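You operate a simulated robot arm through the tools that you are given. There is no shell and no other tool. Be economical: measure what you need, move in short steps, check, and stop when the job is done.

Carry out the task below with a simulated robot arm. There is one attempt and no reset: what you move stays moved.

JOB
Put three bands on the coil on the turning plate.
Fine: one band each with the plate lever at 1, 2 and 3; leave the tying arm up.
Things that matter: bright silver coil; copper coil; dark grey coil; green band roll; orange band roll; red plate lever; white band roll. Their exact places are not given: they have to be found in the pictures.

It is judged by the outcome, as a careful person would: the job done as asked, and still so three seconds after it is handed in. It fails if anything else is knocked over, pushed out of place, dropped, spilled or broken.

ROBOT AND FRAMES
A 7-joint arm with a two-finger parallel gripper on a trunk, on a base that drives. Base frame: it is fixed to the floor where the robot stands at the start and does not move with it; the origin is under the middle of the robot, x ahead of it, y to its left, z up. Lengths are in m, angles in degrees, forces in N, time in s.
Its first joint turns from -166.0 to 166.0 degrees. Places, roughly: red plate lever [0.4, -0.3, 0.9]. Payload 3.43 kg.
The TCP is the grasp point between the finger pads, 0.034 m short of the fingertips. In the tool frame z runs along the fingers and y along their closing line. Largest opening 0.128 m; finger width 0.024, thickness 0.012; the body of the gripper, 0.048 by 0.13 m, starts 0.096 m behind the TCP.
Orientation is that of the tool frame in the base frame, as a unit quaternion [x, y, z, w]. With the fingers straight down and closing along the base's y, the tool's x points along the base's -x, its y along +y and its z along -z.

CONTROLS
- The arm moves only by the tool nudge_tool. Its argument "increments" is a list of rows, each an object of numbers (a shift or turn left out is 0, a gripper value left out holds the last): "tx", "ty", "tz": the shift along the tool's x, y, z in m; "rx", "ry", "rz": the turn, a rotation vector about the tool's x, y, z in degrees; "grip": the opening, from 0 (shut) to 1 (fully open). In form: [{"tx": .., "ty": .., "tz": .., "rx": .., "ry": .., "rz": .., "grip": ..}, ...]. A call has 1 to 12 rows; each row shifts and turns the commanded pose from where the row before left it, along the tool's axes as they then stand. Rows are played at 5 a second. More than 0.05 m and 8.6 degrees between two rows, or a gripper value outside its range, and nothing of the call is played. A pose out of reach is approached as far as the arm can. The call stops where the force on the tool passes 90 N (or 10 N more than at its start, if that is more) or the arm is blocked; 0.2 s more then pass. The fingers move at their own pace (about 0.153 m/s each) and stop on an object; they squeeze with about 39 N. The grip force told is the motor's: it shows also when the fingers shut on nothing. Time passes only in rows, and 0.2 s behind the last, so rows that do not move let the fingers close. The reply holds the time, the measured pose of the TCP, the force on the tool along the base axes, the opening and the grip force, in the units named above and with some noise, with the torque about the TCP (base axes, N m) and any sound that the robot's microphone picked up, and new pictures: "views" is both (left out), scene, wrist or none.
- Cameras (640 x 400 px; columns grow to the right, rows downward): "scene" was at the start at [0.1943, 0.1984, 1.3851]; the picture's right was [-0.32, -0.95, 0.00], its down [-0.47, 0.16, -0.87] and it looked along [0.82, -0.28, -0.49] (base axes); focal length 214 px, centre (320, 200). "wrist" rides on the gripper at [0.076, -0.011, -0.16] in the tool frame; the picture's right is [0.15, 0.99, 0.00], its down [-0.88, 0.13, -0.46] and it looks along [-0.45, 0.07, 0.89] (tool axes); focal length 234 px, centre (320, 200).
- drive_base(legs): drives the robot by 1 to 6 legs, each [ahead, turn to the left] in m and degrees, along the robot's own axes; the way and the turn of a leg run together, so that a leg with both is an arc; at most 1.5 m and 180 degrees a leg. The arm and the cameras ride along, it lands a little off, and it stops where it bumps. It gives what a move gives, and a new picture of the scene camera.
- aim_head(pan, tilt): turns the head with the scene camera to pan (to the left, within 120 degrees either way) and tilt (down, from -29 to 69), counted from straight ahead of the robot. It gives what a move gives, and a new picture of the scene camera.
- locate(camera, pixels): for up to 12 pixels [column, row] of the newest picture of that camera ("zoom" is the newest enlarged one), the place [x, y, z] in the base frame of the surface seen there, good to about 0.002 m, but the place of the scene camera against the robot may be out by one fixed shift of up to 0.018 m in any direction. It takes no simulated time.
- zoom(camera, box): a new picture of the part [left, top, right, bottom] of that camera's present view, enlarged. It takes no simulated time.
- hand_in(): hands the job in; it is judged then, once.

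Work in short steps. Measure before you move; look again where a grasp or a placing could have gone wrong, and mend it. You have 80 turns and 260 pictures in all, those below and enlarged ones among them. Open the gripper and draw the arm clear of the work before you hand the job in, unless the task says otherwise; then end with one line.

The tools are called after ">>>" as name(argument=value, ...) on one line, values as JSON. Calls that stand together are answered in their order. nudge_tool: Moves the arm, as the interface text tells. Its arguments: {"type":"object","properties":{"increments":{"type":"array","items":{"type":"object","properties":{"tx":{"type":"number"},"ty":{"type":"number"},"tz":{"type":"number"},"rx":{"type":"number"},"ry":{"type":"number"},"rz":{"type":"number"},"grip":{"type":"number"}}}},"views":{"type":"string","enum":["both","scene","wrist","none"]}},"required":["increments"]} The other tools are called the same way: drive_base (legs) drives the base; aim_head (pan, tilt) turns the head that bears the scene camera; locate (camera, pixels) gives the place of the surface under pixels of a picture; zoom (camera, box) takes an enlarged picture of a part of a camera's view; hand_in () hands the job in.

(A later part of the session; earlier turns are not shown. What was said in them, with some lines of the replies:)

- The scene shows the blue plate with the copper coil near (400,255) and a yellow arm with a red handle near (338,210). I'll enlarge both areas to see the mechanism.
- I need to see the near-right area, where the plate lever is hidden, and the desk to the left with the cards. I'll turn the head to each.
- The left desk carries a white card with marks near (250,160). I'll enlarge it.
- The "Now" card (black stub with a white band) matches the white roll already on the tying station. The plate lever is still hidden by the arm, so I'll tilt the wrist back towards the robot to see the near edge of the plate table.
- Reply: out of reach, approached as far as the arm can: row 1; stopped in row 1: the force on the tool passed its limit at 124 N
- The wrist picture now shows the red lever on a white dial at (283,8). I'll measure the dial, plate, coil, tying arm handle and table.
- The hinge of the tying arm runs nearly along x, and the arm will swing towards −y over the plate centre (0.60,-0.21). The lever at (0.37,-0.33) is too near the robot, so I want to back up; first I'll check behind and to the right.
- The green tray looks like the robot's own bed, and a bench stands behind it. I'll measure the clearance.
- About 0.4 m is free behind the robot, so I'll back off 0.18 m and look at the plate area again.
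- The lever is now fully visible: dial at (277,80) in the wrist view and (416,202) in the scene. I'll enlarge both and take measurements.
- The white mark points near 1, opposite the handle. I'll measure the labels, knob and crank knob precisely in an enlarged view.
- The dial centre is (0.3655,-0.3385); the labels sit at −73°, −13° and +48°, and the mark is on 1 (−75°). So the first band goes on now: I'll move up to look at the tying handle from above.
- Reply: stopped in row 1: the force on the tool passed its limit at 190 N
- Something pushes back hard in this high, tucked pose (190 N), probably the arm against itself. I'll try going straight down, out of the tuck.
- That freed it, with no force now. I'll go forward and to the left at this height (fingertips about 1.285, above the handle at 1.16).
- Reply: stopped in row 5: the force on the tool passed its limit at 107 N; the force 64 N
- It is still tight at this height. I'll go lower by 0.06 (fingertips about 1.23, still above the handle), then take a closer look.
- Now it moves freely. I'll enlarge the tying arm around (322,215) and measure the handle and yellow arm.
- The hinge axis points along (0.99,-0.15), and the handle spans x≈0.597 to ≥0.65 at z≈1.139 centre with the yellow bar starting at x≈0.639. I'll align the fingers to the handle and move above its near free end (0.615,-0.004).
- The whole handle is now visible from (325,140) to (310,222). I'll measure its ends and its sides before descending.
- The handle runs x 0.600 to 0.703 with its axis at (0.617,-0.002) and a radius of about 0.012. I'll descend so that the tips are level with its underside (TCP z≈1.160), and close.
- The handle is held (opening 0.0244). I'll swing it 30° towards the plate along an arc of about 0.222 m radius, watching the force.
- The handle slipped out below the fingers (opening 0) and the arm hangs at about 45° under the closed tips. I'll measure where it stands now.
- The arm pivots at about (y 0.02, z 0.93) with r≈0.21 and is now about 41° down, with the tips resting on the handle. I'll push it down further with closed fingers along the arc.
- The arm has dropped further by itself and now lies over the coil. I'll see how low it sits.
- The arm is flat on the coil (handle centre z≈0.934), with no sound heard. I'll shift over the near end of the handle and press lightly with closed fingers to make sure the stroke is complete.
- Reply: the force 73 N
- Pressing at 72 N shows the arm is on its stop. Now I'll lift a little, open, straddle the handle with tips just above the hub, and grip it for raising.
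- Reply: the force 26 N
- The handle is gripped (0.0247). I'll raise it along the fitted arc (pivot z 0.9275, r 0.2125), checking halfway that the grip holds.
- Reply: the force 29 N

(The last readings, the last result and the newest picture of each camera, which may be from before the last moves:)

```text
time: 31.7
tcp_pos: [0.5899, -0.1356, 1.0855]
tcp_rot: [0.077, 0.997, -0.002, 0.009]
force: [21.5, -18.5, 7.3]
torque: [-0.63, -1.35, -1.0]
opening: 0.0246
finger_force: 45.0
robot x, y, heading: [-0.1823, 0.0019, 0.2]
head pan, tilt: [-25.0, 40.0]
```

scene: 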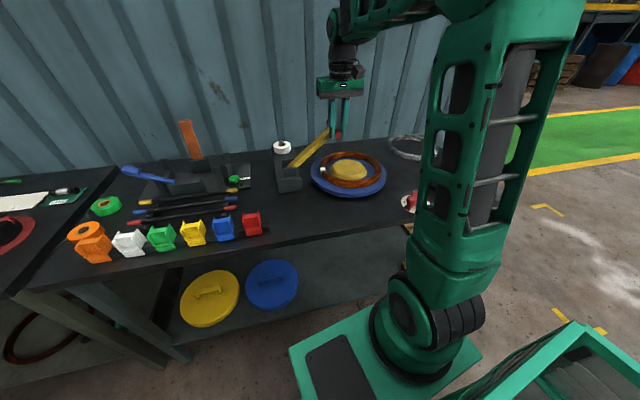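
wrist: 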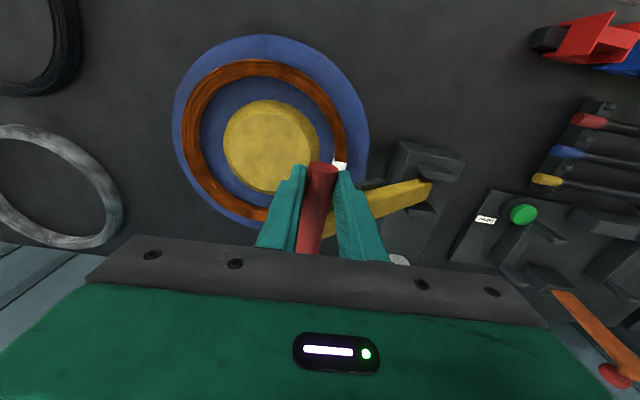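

A white band is visible on the coil at (340,167), and the grip holds. I'll continue the arc to upright.

>>> nudge_tool(increments=[{"ty": 0.0213, "tz": -0.0206}, {"ty": 0.024, "tz": -0.0174}, {"ty": 0.0262, "tz": -0.0139}, {"ty": 0.0279, "tz": -0.0102}, {"ty": 0.0217, "tz": -0.005}, {"ty": 0.0121, "tz": -0.0018}, {}], views="both")

```text
time: 33.3
tcp_pos: [0.607, 0.002, 1.151]
tcp_rot: [0.073, 0.997, -0.003, 0.003]
force: [11.5, 0.7, -25.8]
torque: [0.0, -0.34, -0.74]
opening: 0.0242
finger_force: 44.5
robot x, y, heading: [-0.1862, 0.0025, 0.1]
head pan, tilt: [-25.0, 40.0]
```

scene: 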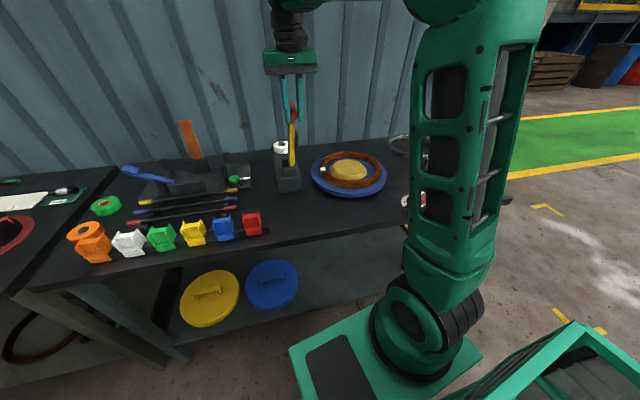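
wrist: 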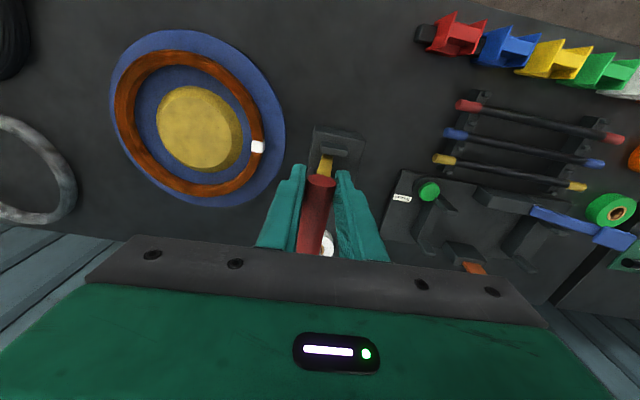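

The arm is upright again, and one white band sits on the coil at (258,147). I'll open, lift clear, and check the arm stays up.

>>> nudge_tool(increments=[{"grip": 0.4}, {}, {"tz": -0.03}, {"tz": -0.04}, {"tz": -0.02}, {}, {}], views="both")

>>> locate(camera="wrist", pixels=[[320, 155], [318, 170]])

```text
time: 34.9
tcp_pos: [0.6059, 0.0016, 1.2433]
tcp_rot: [0.074, 0.997, -0.002, 0.005]
force: [0.2, 0.2, -0.4]
torque: [0.02, -0.01, 0.04]
opening: 0.0512
finger_force: 0.1
robot x, y, heading: [-0.1813, -0.0039, 0.0]
head pan, tilt: [-25.0, 40.0]
```

scene: 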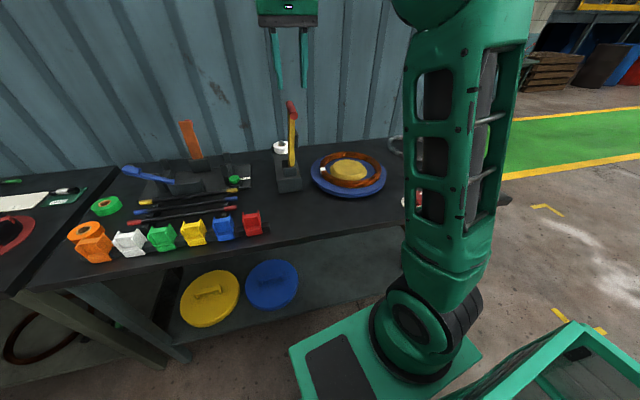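
wrist: 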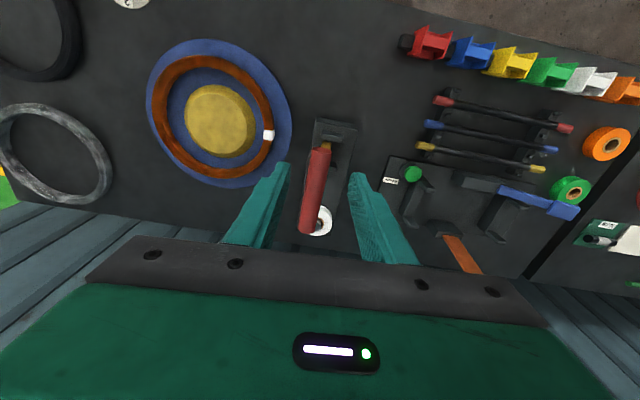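

```text
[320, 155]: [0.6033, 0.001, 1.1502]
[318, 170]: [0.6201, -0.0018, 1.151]
```

The arm stays up by itself. Next is the lever: I'll move over the crank knob at (0.343,-0.276), descending gradually.

>>> nudge_tool(increments=[{"tx": 0.0274, "ty": -0.0392}, {"tx": 0.0274, "ty": -0.0392, "tz": 0.005}, {"tx": 0.0274, "ty": -0.0392, "tz": 0.01}, {"tx": 0.0274, "ty": -0.0392, "tz": 0.01}, {"tx": 0.0274, "ty": -0.0392, "tz": 0.01}, {"tx": 0.0274, "ty": -0.0392, "tz": 0.01}, {"tx": 0.0274, "ty": -0.0392, "tz": 0.01}, {"tx": 0.0274, "ty": -0.0392, "tz": 0.01}, {"tz": 0.03, "grip": 0.32}, {"tz": 0.03}, {}], views="both")

```text
time: 37.3
tcp_pos: [0.3447, -0.2772, 1.1141]
tcp_rot: [0.074, 0.997, -0.002, 0.005]
force: [0.3, 0.1, -0.3]
torque: [-0.01, 0.01, -0.03]
opening: 0.0411
finger_force: 0.1
robot x, y, heading: [-0.1834, 0.0014, 0.1]
head pan, tilt: [-25.0, 40.0]
```

scene: 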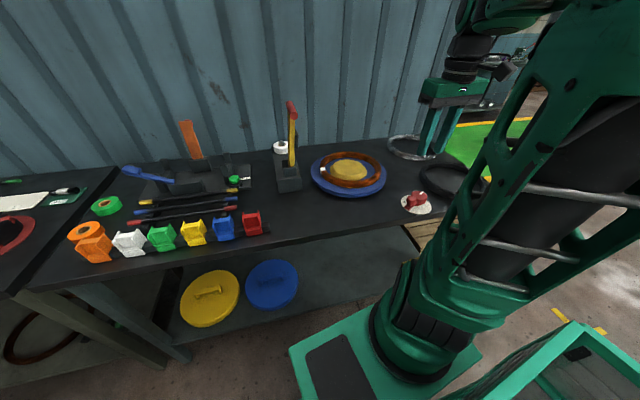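
wrist: 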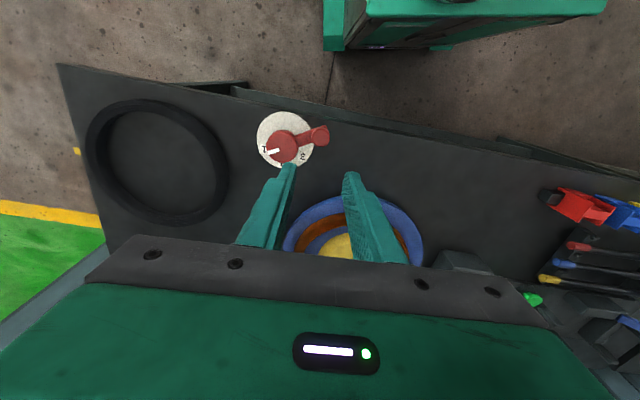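

The crank knob shows at (320,135), between the fingers' columns. I'll measure it and the dial again from here.

>>> zoom(camera="wrist", box=[245, 95, 345, 175])

>>> locate(camera="wrist", pixels=[[320, 135], [313, 134], [328, 134], [320, 128], [320, 143], [284, 145], [275, 147], [300, 142], [265, 149]])

```text
5.00 times, centred on (295, 135) of wrist
```

zoom: 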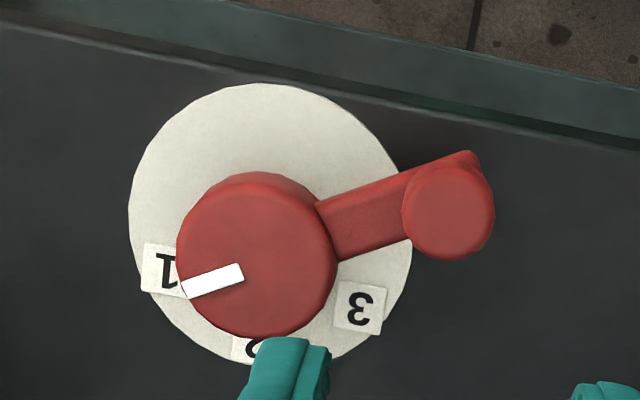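

```text
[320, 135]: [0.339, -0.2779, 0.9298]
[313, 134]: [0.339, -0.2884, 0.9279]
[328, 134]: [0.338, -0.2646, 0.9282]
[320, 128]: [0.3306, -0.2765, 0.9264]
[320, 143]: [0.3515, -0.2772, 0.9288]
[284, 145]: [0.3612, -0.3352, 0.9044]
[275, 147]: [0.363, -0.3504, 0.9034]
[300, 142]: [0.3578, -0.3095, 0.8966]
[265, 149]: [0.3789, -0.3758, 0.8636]
```

The knob centre is (0.341,-0.2765) with its top at 0.930. I'll correct 4 mm, descend to TCP z≈0.936 and grip it.

>>> nudge_tool(increments=[{"tx": 0.0038, "tz": 0.04}, {"tz": 0.04}, {"tz": 0.04}, {"tz": 0.03}, {"tz": 0.02}, {"tz": 0.008}, {}, {"grip": 0.0}, {}, {}], views="both")

```text
time: 39.5
tcp_pos: [0.3394, -0.2766, 0.9382]
tcp_rot: [0.074, 0.997, -0.002, 0.005]
force: [0.1, -0.7, -5.8]
torque: [-0.09, -0.38, 0.0]
opening: 0.0269
finger_force: 45.0
robot x, y, heading: [-0.1825, -0.0009, 0.1]
head pan, tilt: [-25.0, 40.0]
```

scene: 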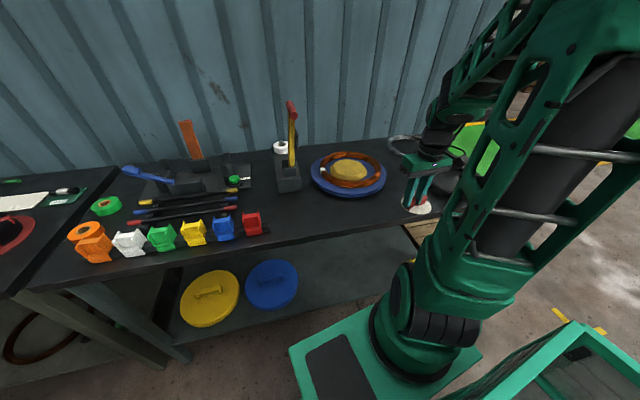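
wrist: 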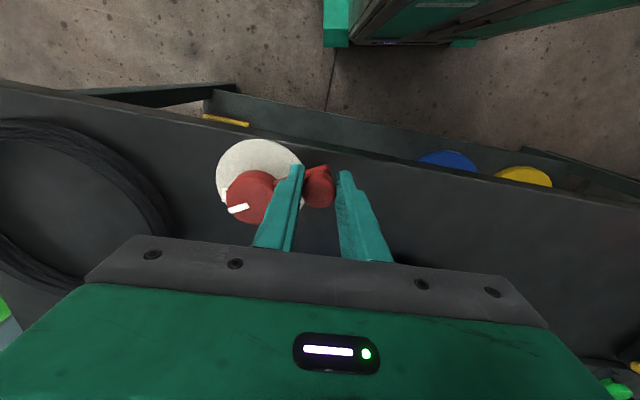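

The knob is held (0.0269). I'll turn the lever 60° along its 0.066 m arc towards 2.

>>> nudge_tool(increments=[{"tx": 0.0094, "ty": -0.0067}, {"tx": 0.0081, "ty": -0.0083}, {"tx": 0.0066, "ty": -0.0095}, {"tx": 0.0048, "ty": -0.0105}, {"tx": 0.0029, "ty": -0.0113}, {"tx": 0.001, "ty": -0.0116}, {}], views="both")

>>> zoom(camera="wrist", box=[230, 120, 370, 240])

```text
time: 41.1
tcp_pos: [0.2991, -0.3314, 0.9393]
tcp_rot: [0.076, 0.997, -0.004, 0.006]
force: [0.5, -9.5, -14.9]
torque: [-0.15, -0.4, -0.56]
opening: 0.0273
finger_force: 45.2
robot x, y, heading: [-0.1812, 0.0004, 0.2]
head pan, tilt: [-25.0, 40.0]
```

scene: 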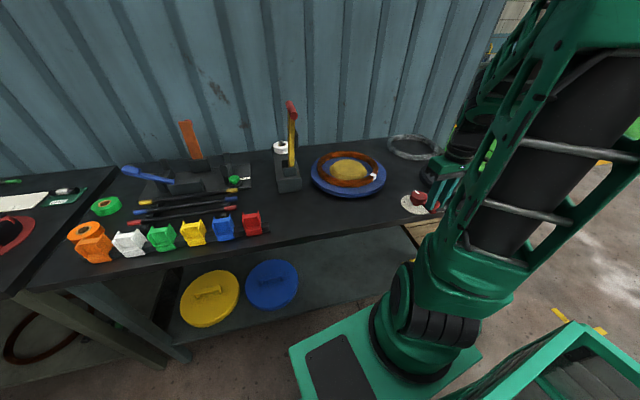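
wrist: 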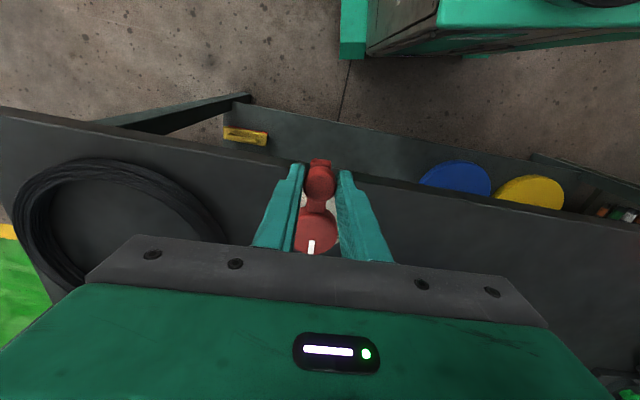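

```text
3.33 times, centred on (300, 180) of wrist
```

zoom: 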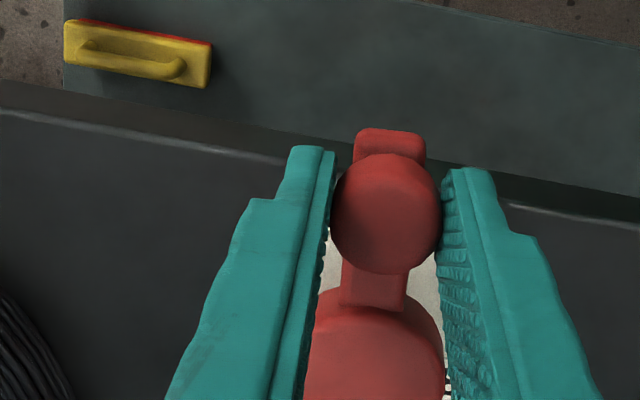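

The plate turned along with it: the band is now at (374,176) in the scene. I'll release, rise, and check the mark against 2.

>>> nudge_tool(increments=[{"grip": 0.32}, {}, {"tz": -0.03}, {"tz": -0.05}, {"tz": -0.05}, {"tz": -0.05}, {}], views="both")

>>> zoom(camera="wrist", box=[260, 80, 380, 200])

```text
time: 42.7
tcp_pos: [0.2976, -0.3299, 1.1195]
tcp_rot: [0.075, 0.997, -0.003, 0.005]
force: [-0.3, 1.0, 0.2]
torque: [0.01, 0.04, -0.02]
opening: 0.041
finger_force: 0.0
robot x, y, heading: [-0.181, 0.0025, 0.3]
head pan, tilt: [-25.0, 40.0]
```

scene: 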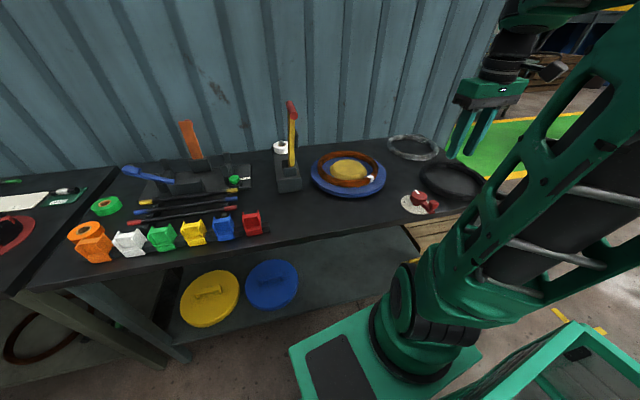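
wrist: 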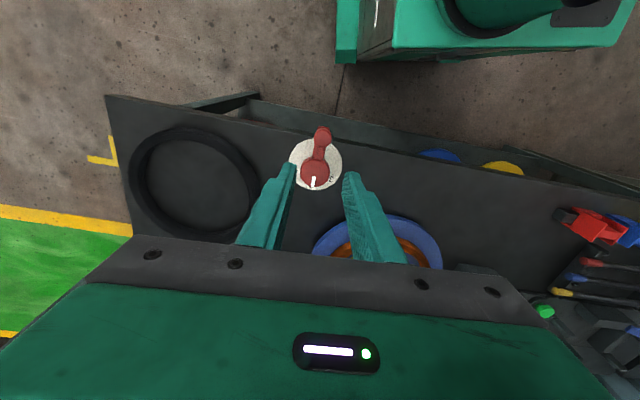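

```text
3.33 times, centred on (320, 140) of wrist
```

zoom: 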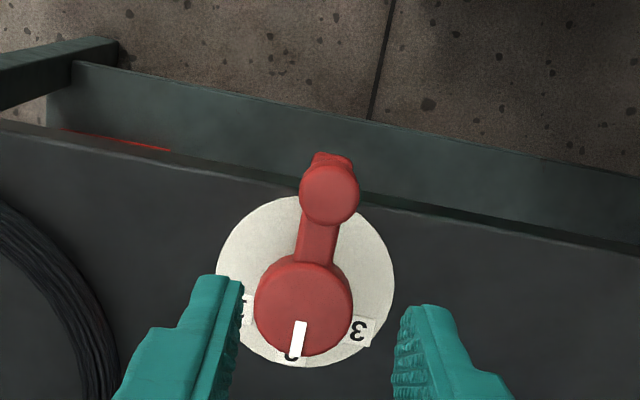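

The mark points onto the 2. I'll measure the mark and crank to get the angle.

>>> locate(camera="zoom", pixels=[[302, 327], [296, 350], [330, 195], [303, 195], [357, 195], [290, 358], [358, 331], [302, 305]])

```text
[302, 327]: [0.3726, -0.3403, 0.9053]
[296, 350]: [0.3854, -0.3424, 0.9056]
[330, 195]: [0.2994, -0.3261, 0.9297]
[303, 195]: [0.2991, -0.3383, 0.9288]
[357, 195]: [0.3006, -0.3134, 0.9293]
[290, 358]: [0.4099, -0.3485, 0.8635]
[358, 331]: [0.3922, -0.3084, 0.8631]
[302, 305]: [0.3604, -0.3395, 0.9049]
```

The lever is on 2 (mark −11°, label −13.7°). I'll go back above the tying handle's near end.

>>> nudge_tool(increments=[{"tx": -0.0264, "ty": 0.0373, "tz": -0.0155, "grip": 0.5}, {"tx": -0.0264, "ty": 0.0373, "tz": -0.0155}, {"tx": -0.0264, "ty": 0.0373, "tz": -0.0155}, {"tx": -0.0264, "ty": 0.0373, "tz": -0.0155}, {"tx": -0.0264, "ty": 0.0373, "tz": -0.0155}, {"tx": -0.0264, "ty": 0.0373, "tz": -0.0155}, {"tx": -0.0264, "ty": 0.0373, "tz": -0.0155}, {"tx": -0.0264, "ty": 0.0373, "tz": -0.0155}, {"tx": -0.0264, "ty": 0.0373}, {"tx": -0.0264, "ty": 0.0373}, {}], views="wrist")

>>> locate(camera="wrist", pixels=[[324, 142], [321, 160], [317, 185]])

```text
time: 45.1
tcp_pos: [0.6113, 0.0022, 1.2438]
tcp_rot: [0.075, 0.997, -0.002, 0.005]
force: [1.1, -0.5, 0.1]
torque: [0.04, 0.01, -0.02]
opening: 0.0641
finger_force: 0.0
robot x, y, heading: [-0.1821, 0.0003, 0.5]
head pan, tilt: [-25.0, 40.0]
```

wrist: 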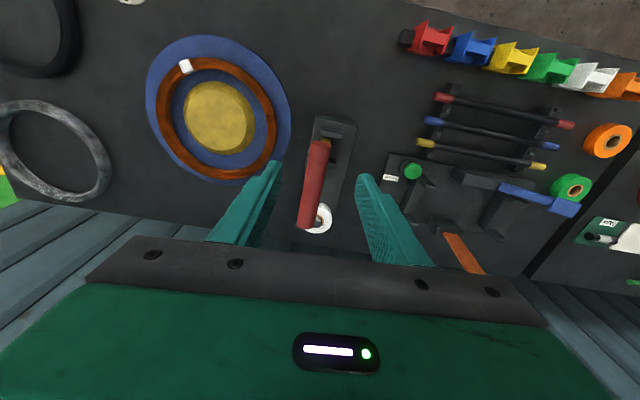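

```text
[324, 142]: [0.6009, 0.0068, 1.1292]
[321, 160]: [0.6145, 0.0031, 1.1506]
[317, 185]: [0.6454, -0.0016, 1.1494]
```

The handle is in place with the fingers straddling it. I'll descend, grip with the handle slightly deeper, and check before swinging.

>>> nudge_tool(increments=[{"tz": 0.03, "ty": -0.003}, {"tz": 0.03}, {"tz": 0.028}, {}, {"grip": 0.0}, {}, {}], views="none")

>>> nudge_tool(increments=[{"ty": -0.0121, "tz": 0.0018}, {"ty": -0.0217, "tz": 0.005}, {"ty": -0.0279, "tz": 0.0102}, {"ty": -0.0262, "tz": 0.0139}, {"ty": -0.024, "tz": 0.0174}, {"ty": -0.0213, "tz": 0.0206}], views="wrist")

```text
time: 46.7
tcp_pos: [0.6125, -0.0032, 1.1554]
tcp_rot: [0.074, 0.997, -0.002, 0.004]
force: [-2.5, -0.2, -5.3]
torque: [-0.15, -0.26, -1.31]
opening: 0.0246
finger_force: 44.7
robot x, y, heading: [-0.1822, -0.0008, 0.2]
head pan, tilt: [-25.0, 40.0]
```

```text
time: 48.1
tcp_pos: [0.5918, -0.1335, 1.0865]
tcp_rot: [0.075, 0.997, -0.003, 0.004]
force: [-28.2, 9.4, -3.5]
torque: [0.4, 1.21, -1.1]
opening: 0.0244
finger_force: 44.9
robot x, y, heading: [-0.1832, -0.0001, 0.2]
head pan, tilt: [-25.0, 40.0]
```

wrist: 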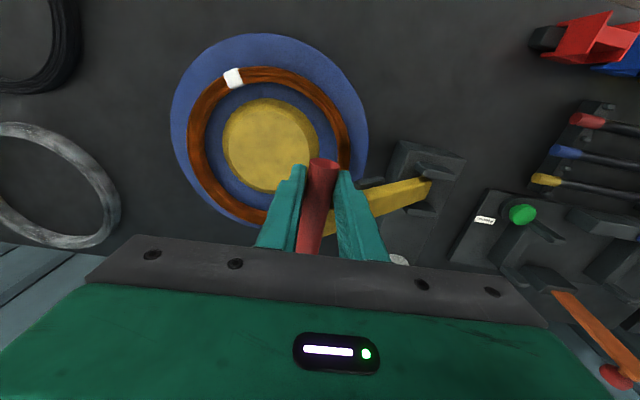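

The grip holds this time (0.0244) at about 48°. I'll continue the arc to the bottom.

>>> nudge_tool(increments=[{"ty": -0.0183, "tz": 0.0234}, {"ty": -0.0148, "tz": 0.0257}, {"ty": -0.0111, "tz": 0.0275}, {"ty": -0.0072, "tz": 0.0288}, {"ty": -0.0016, "tz": 0.0148}, {"ty": -0.0015, "tz": 0.0147}, {}], views="both")

```text
time: 49.7
tcp_pos: [0.5864, -0.1846, 0.9558]
tcp_rot: [0.072, 0.997, -0.001, 0.008]
force: [-15.3, 45.4, 36.0]
torque: [1.21, 0.49, -1.03]
opening: 0.0247
finger_force: 45.0
robot x, y, heading: [-0.1814, -0.0033, 0.2]
head pan, tilt: [-25.0, 40.0]
```

scene: 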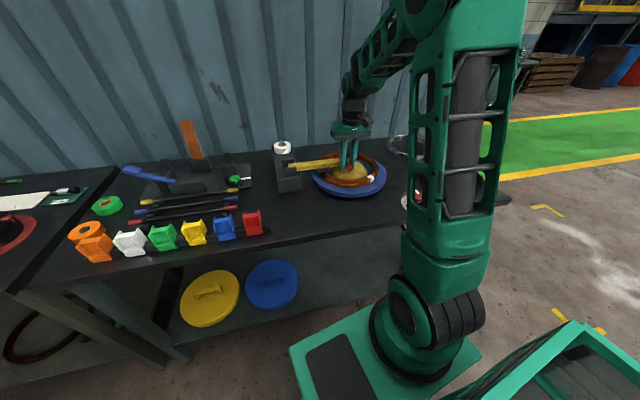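
wrist: 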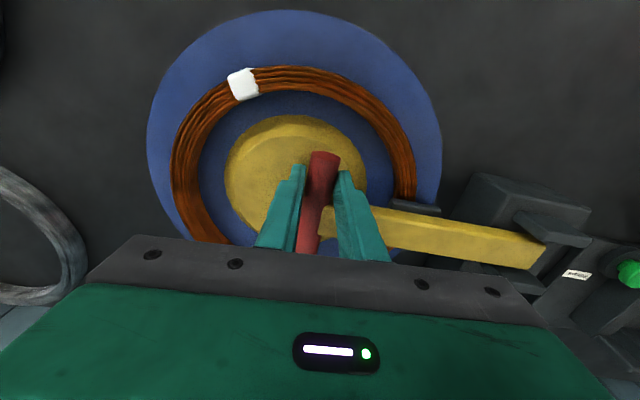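

The arm is at the bottom with 36 N upward reaction. I'll press 5 mm more, then raise it halfway and look for the second band.

>>> nudge_tool(increments=[{"ty": 0.003, "tz": 0.004}, {"tz": 0.002}, {}], views="none")

>>> nudge_tool(increments=[{"ty": 0.0, "tz": -0.018}, {"ty": 0.0016, "tz": -0.0175}, {"ty": 0.0062, "tz": -0.0288}, {"ty": 0.0111, "tz": -0.0275}, {"ty": 0.0148, "tz": -0.0257}, {"ty": 0.0183, "tz": -0.0234}], views="wrist")

```text
time: 50.5
tcp_pos: [0.588, -0.1846, 0.948]
tcp_rot: [0.075, 0.997, -0.004, 0.007]
force: [13.1, 24.6, 42.8]
torque: [0.5, -0.13, -1.17]
opening: 0.0245
finger_force: 44.8
robot x, y, heading: [-0.1807, -0.0012, 0.3]
head pan, tilt: [-25.0, 40.0]
```

```text
time: 51.9
tcp_pos: [0.5958, -0.1352, 1.0885]
tcp_rot: [0.077, 0.997, -0.002, 0.006]
force: [27.4, 6.5, -14.9]
torque: [-0.36, -1.15, -1.0]
opening: 0.0245
finger_force: 45.1
robot x, y, heading: [-0.1835, 0.0004, 0.1]
head pan, tilt: [-25.0, 40.0]
```

wrist: 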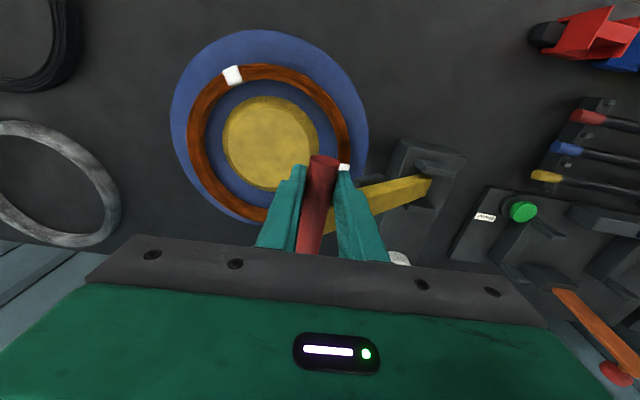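

The second band shows at (344,167). I'll finish raising, release, and lift clear.

>>> nudge_tool(increments=[{"ty": 0.0213, "tz": -0.0206}, {"ty": 0.024, "tz": -0.0174}, {"ty": 0.0262, "tz": -0.0139}, {"ty": 0.0279, "tz": -0.0102}, {"ty": 0.0217, "tz": -0.005}, {"ty": 0.0121, "tz": -0.0018}, {}, {"grip": 0.4}, {}, {"tz": -0.045}, {"tz": -0.045}, {}], views="both")

>>> locate(camera="wrist", pixels=[[320, 150], [318, 170]])

```text
time: 54.5
tcp_pos: [0.6122, -0.0019, 1.2465]
tcp_rot: [0.074, 0.997, -0.001, 0.005]
force: [-0.2, 0.9, 0.1]
torque: [0.01, 0.0, 0.03]
opening: 0.051
finger_force: 0.1
robot x, y, heading: [-0.1824, 0.0021, 0.0]
head pan, tilt: [-25.0, 40.0]
```

scene: 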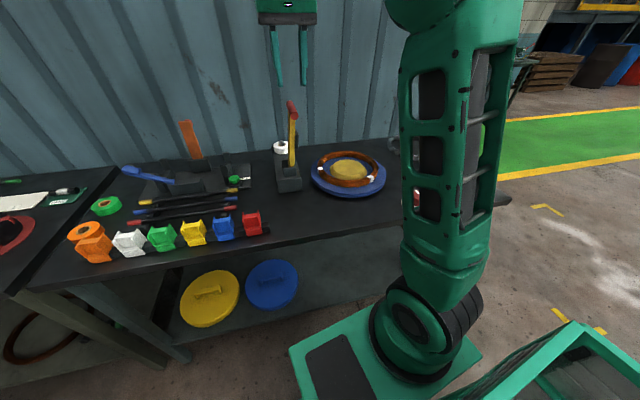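
wrist: 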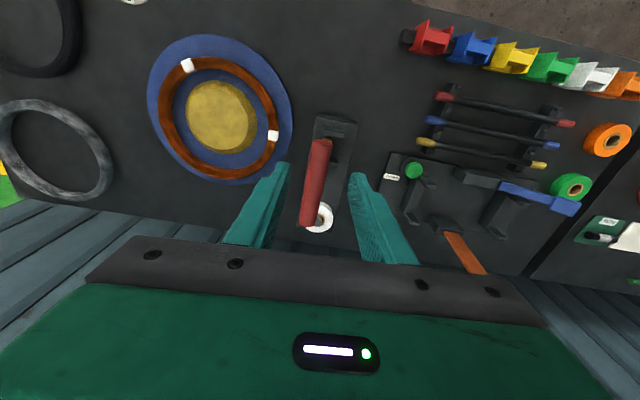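

```text
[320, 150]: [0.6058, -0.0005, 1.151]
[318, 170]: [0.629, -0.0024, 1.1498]
```

Two bands are on and the arm is up. I'll go back to the crank, now at (0.2995,-0.326).

>>> nudge_tool(increments=[{"tx": 0.0261, "ty": -0.0367}, {"tx": 0.0261, "ty": -0.0367}, {"tx": 0.0261, "ty": -0.0367, "tz": 0.0163, "grip": 0.32}, {"tx": 0.0261, "ty": -0.0367, "tz": 0.0163}, {"tx": 0.0261, "ty": -0.0367, "tz": 0.0163}, {"tx": 0.0261, "ty": -0.0367, "tz": 0.0163}, {"tx": 0.0261, "ty": -0.0367, "tz": 0.0163}, {"tx": 0.0261, "ty": -0.0367, "tz": 0.0163}, {"tx": 0.0262, "ty": -0.0366, "tz": 0.0163}, {"tx": 0.0262, "ty": -0.0366, "tz": 0.0163}, {}], views="wrist")

>>> zoom(camera="wrist", box=[260, 80, 380, 200])

>>> locate(camera="zoom", pixels=[[330, 195], [303, 195], [357, 195]])

```text
time: 56.9
tcp_pos: [0.3008, -0.3264, 1.113]
tcp_rot: [0.074, 0.997, -0.002, 0.005]
force: [-0.4, -0.2, -0.7]
torque: [0.0, 0.03, -0.01]
opening: 0.0408
finger_force: 0.0
robot x, y, heading: [-0.1831, 0.0014, 0.1]
head pan, tilt: [-25.0, 40.0]
```

wrist: 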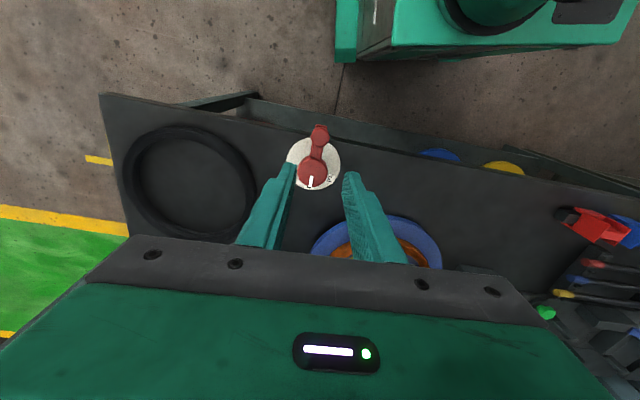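

```text
3.33 times, centred on (320, 140) of wrist
```

zoom: 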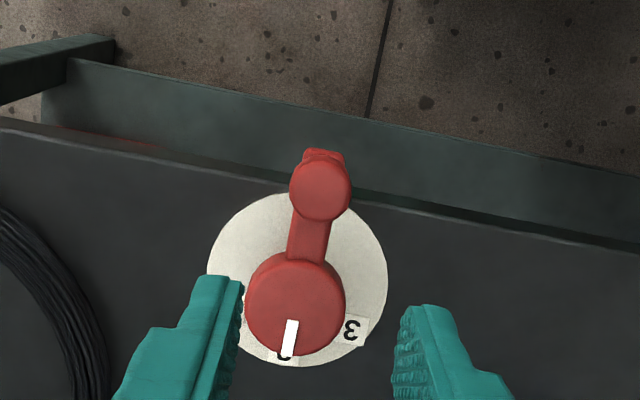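

```text
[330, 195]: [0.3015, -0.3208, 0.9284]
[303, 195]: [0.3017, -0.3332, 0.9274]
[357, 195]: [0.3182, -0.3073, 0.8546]
```

The crank knob is still at (0.300,-0.3255), under the fingers. I'll descend and grip it.

>>> nudge_tool(increments=[{"tx": 0.001, "ty": 0.001, "tz": 0.045}, {"tz": 0.045}, {"tz": 0.04}, {"tz": 0.03}, {"tz": 0.016}, {}, {"grip": 0.0}, {}, {}], views="wrist")

```text
time: 58.9
tcp_pos: [0.3028, -0.3251, 0.9355]
tcp_rot: [0.075, 0.997, -0.001, 0.005]
force: [-3.0, -4.8, -12.6]
torque: [-0.24, -0.16, -0.29]
opening: 0.0271
finger_force: 45.1
robot x, y, heading: [-0.181, 0.0003, 0.4]
head pan, tilt: [-25.0, 40.0]
```

wrist: 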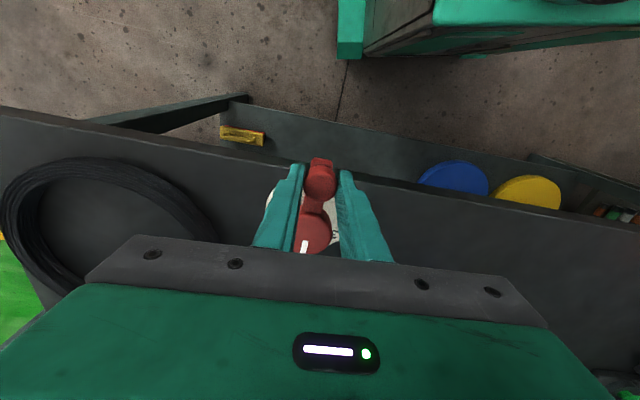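

The knob is gripped (0.0271). I'll turn 60° more, to 3, then release and rise to check.

>>> nudge_tool(increments=[{"tx": -0.0005, "ty": -0.0117}, {"tx": -0.0026, "ty": -0.0114}, {"tx": -0.0046, "ty": -0.0108}, {"tx": -0.0062, "ty": -0.0098}, {"tx": -0.0079, "ty": -0.0085}, {"tx": -0.0092, "ty": -0.007}, {}], views="none")

>>> nudge_tool(increments=[{"grip": 0.32}, {}, {"tz": -0.03}, {"tz": -0.05}, {"tz": -0.05}, {"tz": -0.05}, {}], views="both")

>>> zoom(camera="wrist", box=[290, 80, 410, 200])

```text
time: 60.5
tcp_pos: [0.3258, -0.3898, 0.9377]
tcp_rot: [0.075, 0.997, -0.004, 0.005]
force: [8.5, -2.2, -12.8]
torque: [-0.19, -0.61, -0.51]
opening: 0.0273
finger_force: 45.2
robot x, y, heading: [-0.187, -0.0012, 0.1]
head pan, tilt: [-25.0, 40.0]
```

```text
time: 62.1
tcp_pos: [0.3223, -0.3875, 1.1196]
tcp_rot: [0.075, 0.997, -0.002, 0.005]
force: [0.5, -0.4, -0.5]
torque: [0.01, -0.02, 0.0]
opening: 0.0412
finger_force: 0.0
robot x, y, heading: [-0.1817, 0.0017, 0.3]
head pan, tilt: [-25.0, 40.0]
```

scene: 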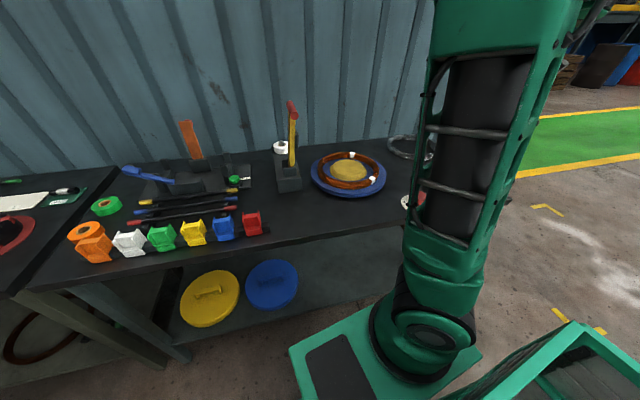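
wrist: 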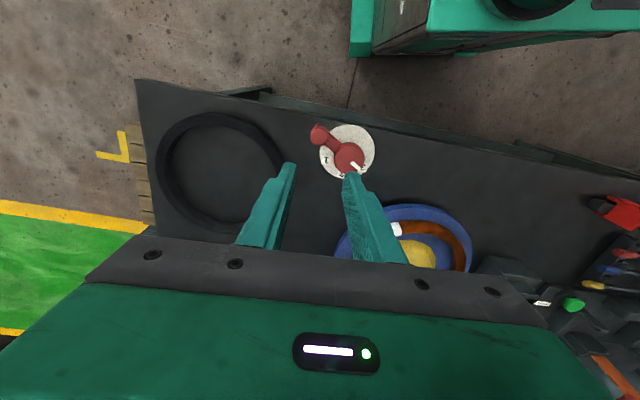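

```text
3.33 times, centred on (350, 140) of wrist
```

zoom: 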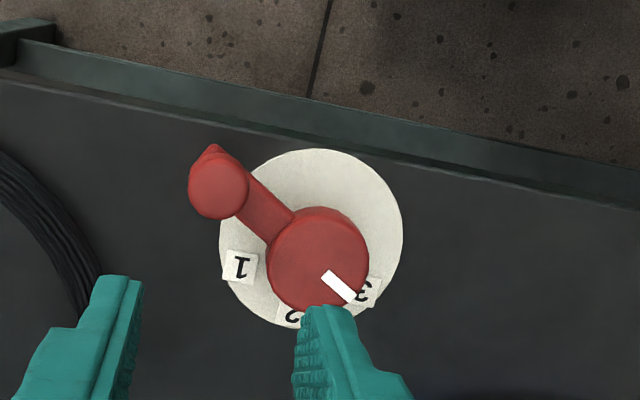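

>>> locate(camera="zoom", pixels=[[218, 190], [332, 277], [346, 293], [370, 289]])

```text
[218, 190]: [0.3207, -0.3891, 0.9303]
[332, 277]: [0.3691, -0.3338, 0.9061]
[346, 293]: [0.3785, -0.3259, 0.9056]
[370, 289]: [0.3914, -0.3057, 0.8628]
```

The crank is at 228.5°, so the mark is at 48.5° against the 3 at about 48°: the lever is on 3. I'll return to the tying handle.

>>> nudge_tool(increments=[{"tx": -0.0209, "ty": 0.0385, "tz": -0.0139, "grip": 0.5}, {"tx": -0.0209, "ty": 0.0385, "tz": -0.0139}, {"tx": -0.0209, "ty": 0.0385, "tz": -0.0139}, {"tx": -0.0209, "ty": 0.0385, "tz": -0.0139}, {"tx": -0.0209, "ty": 0.0385, "tz": -0.0139}, {"tx": -0.0209, "ty": 0.0385, "tz": -0.0139}, {"tx": -0.0209, "ty": 0.0385, "tz": -0.0139}, {"tx": -0.0209, "ty": 0.0385, "tz": -0.0139}, {"tx": -0.0209, "ty": 0.0385, "tz": -0.0139}, {"tx": -0.0209, "ty": 0.0384}, {"tx": -0.0209, "ty": 0.0384}, {}], views="wrist")

>>> locate(camera="wrist", pixels=[[320, 150], [319, 165], [317, 180]])

```text
time: 64.7
tcp_pos: [0.6097, -0.0039, 1.2423]
tcp_rot: [0.075, 0.997, -0.001, 0.005]
force: [-0.8, -0.2, 1.0]
torque: [0.04, 0.0, -0.03]
opening: 0.0641
finger_force: 0.1
robot x, y, heading: [-0.1814, 0.003, 0.4]
head pan, tilt: [-25.0, 40.0]
```

wrist: 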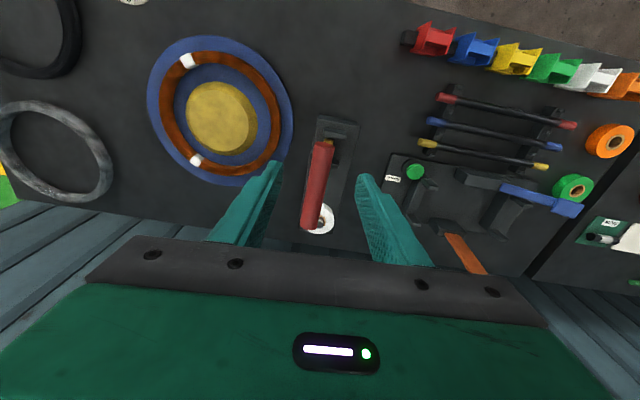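

```text
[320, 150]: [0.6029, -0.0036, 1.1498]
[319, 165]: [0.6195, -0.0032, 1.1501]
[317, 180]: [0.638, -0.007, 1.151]
```

I'm aligned over the handle with the spot for the third band free. I'll grip the handle and swing it to half way.

>>> nudge_tool(increments=[{"tz": 0.03, "ty": 0.001, "tx": -0.002}, {"tz": 0.03}, {"tz": 0.027}, {}, {"grip": 0.0}, {}, {}], views="none")

>>> nudge_tool(increments=[{"ty": -0.0121, "tz": 0.0018}, {"ty": -0.0217, "tz": 0.005}, {"ty": -0.0279, "tz": 0.0102}, {"ty": -0.0262, "tz": 0.0139}, {"ty": -0.024, "tz": 0.0174}, {"ty": -0.0213, "tz": 0.0206}], views="wrist")

```text
time: 66.3
tcp_pos: [0.6125, -0.0021, 1.1564]
tcp_rot: [0.075, 0.997, -0.002, 0.004]
force: [-2.2, -1.2, -5.5]
torque: [-0.08, -0.25, -1.29]
opening: 0.0242
finger_force: 45.7
robot x, y, heading: [-0.1826, 0.0002, 0.3]
head pan, tilt: [-25.0, 40.0]
```

```text
time: 67.7
tcp_pos: [0.5926, -0.1336, 1.0897]
tcp_rot: [0.075, 0.997, -0.002, 0.002]
force: [-31.1, 10.8, -6.9]
torque: [0.37, 1.14, -1.1]
opening: 0.0244
finger_force: 45.1
robot x, y, heading: [-0.1829, -0.0025, 0.2]
head pan, tilt: [-25.0, 40.0]
```

wrist: 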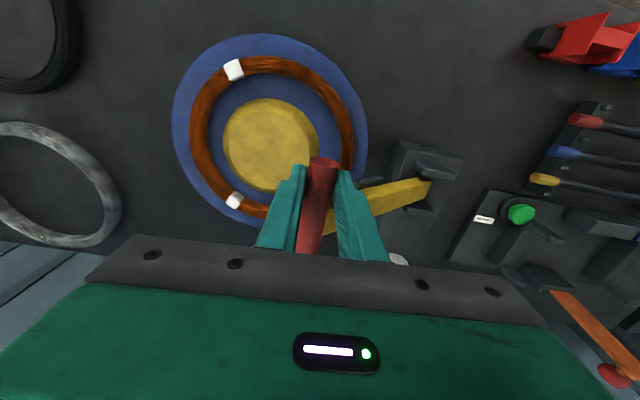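

The grip holds, as last time. I'll go to the bottom and press as before.

>>> nudge_tool(increments=[{"ty": -0.0183, "tz": 0.0234}, {"ty": -0.0148, "tz": 0.0257}, {"ty": -0.0111, "tz": 0.0275}, {"ty": -0.0072, "tz": 0.0288}, {"ty": -0.0016, "tz": 0.0148}, {"ty": -0.0015, "tz": 0.0147}, {}, {"ty": 0.003, "tz": 0.004}, {"tz": 0.002}, {}], views="none")

>>> nudge_tool(increments=[{"ty": 0.0, "tz": -0.018}, {"ty": 0.0016, "tz": -0.0175}, {"ty": 0.0062, "tz": -0.0288}, {"ty": 0.0111, "tz": -0.0275}, {"ty": 0.0148, "tz": -0.0257}, {"ty": 0.0183, "tz": -0.0234}], views="wrist")

```text
time: 69.9
tcp_pos: [0.591, -0.1864, 0.9516]
tcp_rot: [0.076, 0.997, -0.003, 0.009]
force: [12.9, 10.6, 41.3]
torque: [0.24, -0.26, -1.16]
opening: 0.0249
finger_force: 44.4
robot x, y, heading: [-0.1786, -0.0025, 0.1]
head pan, tilt: [-25.0, 40.0]
```

```text
time: 71.3
tcp_pos: [0.5966, -0.1358, 1.0886]
tcp_rot: [0.075, 0.997, -0.002, 0.005]
force: [17.2, -12.9, 3.4]
torque: [-0.7, -1.21, -0.93]
opening: 0.0245
finger_force: 44.8
robot x, y, heading: [-0.1849, -0.0013, 0.5]
head pan, tilt: [-25.0, 40.0]
```

wrist: 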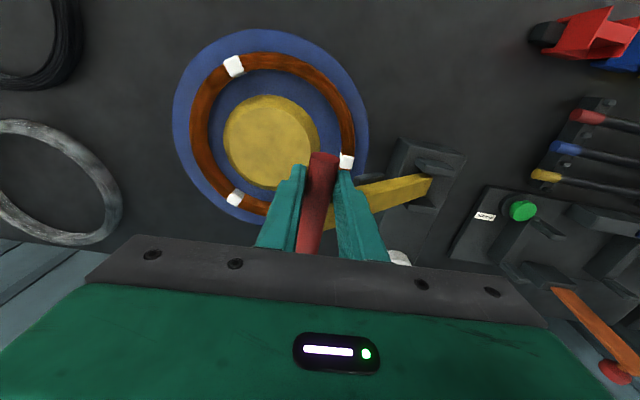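

The third band is on at (346,161). I'll raise the arm fully, release and lift clear.

>>> nudge_tool(increments=[{"ty": 0.0213, "tz": -0.0206}, {"ty": 0.024, "tz": -0.0174}, {"ty": 0.0262, "tz": -0.0139}, {"ty": 0.0279, "tz": -0.0102}, {"ty": 0.0217, "tz": -0.005}, {"ty": 0.0121, "tz": -0.0018}, {}, {"grip": 0.4}, {}, {"tz": -0.045}, {"tz": -0.045}, {}], views="both")

>>> locate(camera="wrist", pixels=[[320, 150], [318, 170]])

```text
time: 73.9
tcp_pos: [0.6099, -0.0014, 1.2484]
tcp_rot: [0.073, 0.997, -0.002, 0.005]
force: [0.2, 0.6, -0.2]
torque: [-0.01, 0.0, -0.03]
opening: 0.0513
finger_force: 0.1
robot x, y, heading: [-0.1836, -0.0022, 0.1]
head pan, tilt: [-25.0, 40.0]
```

scene: 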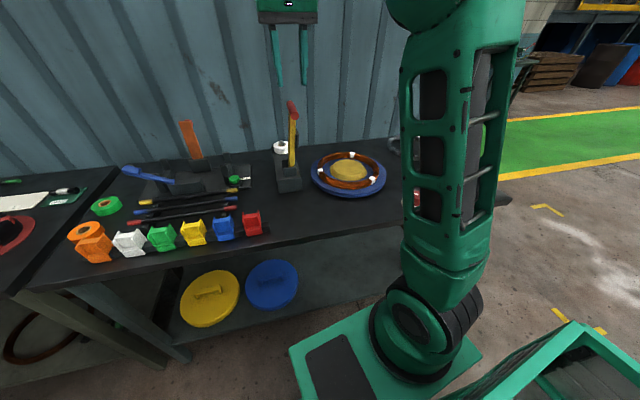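
wrist: 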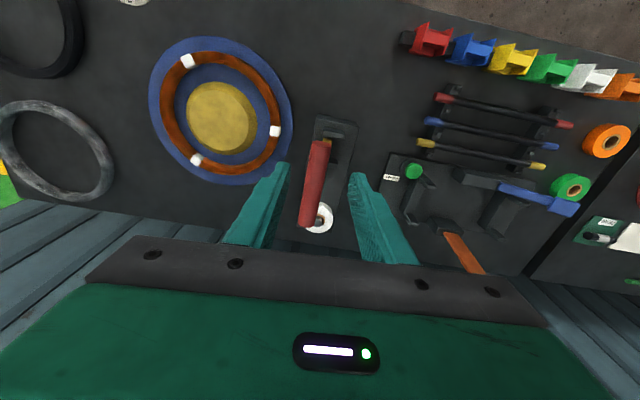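

```text
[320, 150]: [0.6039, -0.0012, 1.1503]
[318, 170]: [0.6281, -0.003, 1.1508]
```

Three bands sit evenly around the coil and the arm is up. I'll draw the tool back, clear of the handle, and take a last look.

>>> nudge_tool(increments=[{"tx": 0.03, "ty": -0.01}, {"tx": 0.03, "ty": -0.02}, {"tx": 0.03, "ty": -0.02}, {"ty": -0.02, "grip": 1.0}, {}, {}], views="both")

```text
time: 75.3
tcp_pos: [0.5147, -0.0556, 1.2469]
tcp_rot: [0.074, 0.997, -0.001, 0.005]
force: [0.6, 0.5, 0.5]
torque: [0.02, -0.01, 0.01]
opening: 0.128
finger_force: 0.0
robot x, y, heading: [-0.1839, -0.001, -0.0]
head pan, tilt: [-25.0, 40.0]
```

scene: 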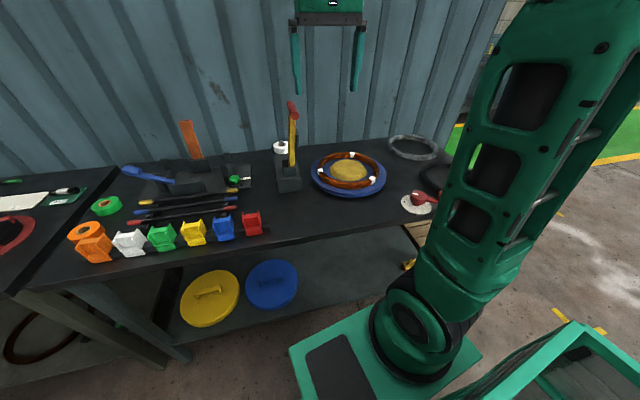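
wrist: 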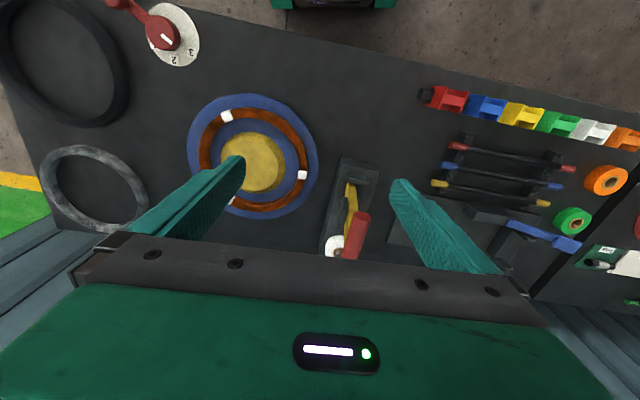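

Everything is in place: three bands on, tying arm up, tool clear and open. I'll hand it in.

>>> hand_in()

```text
The job is handed in.
```

The copper coil now has three white bands, one tied at each of plate lever positions 1, 2 and 3. The tying arm is up, the gripper is open and clear, and the job is handed in.
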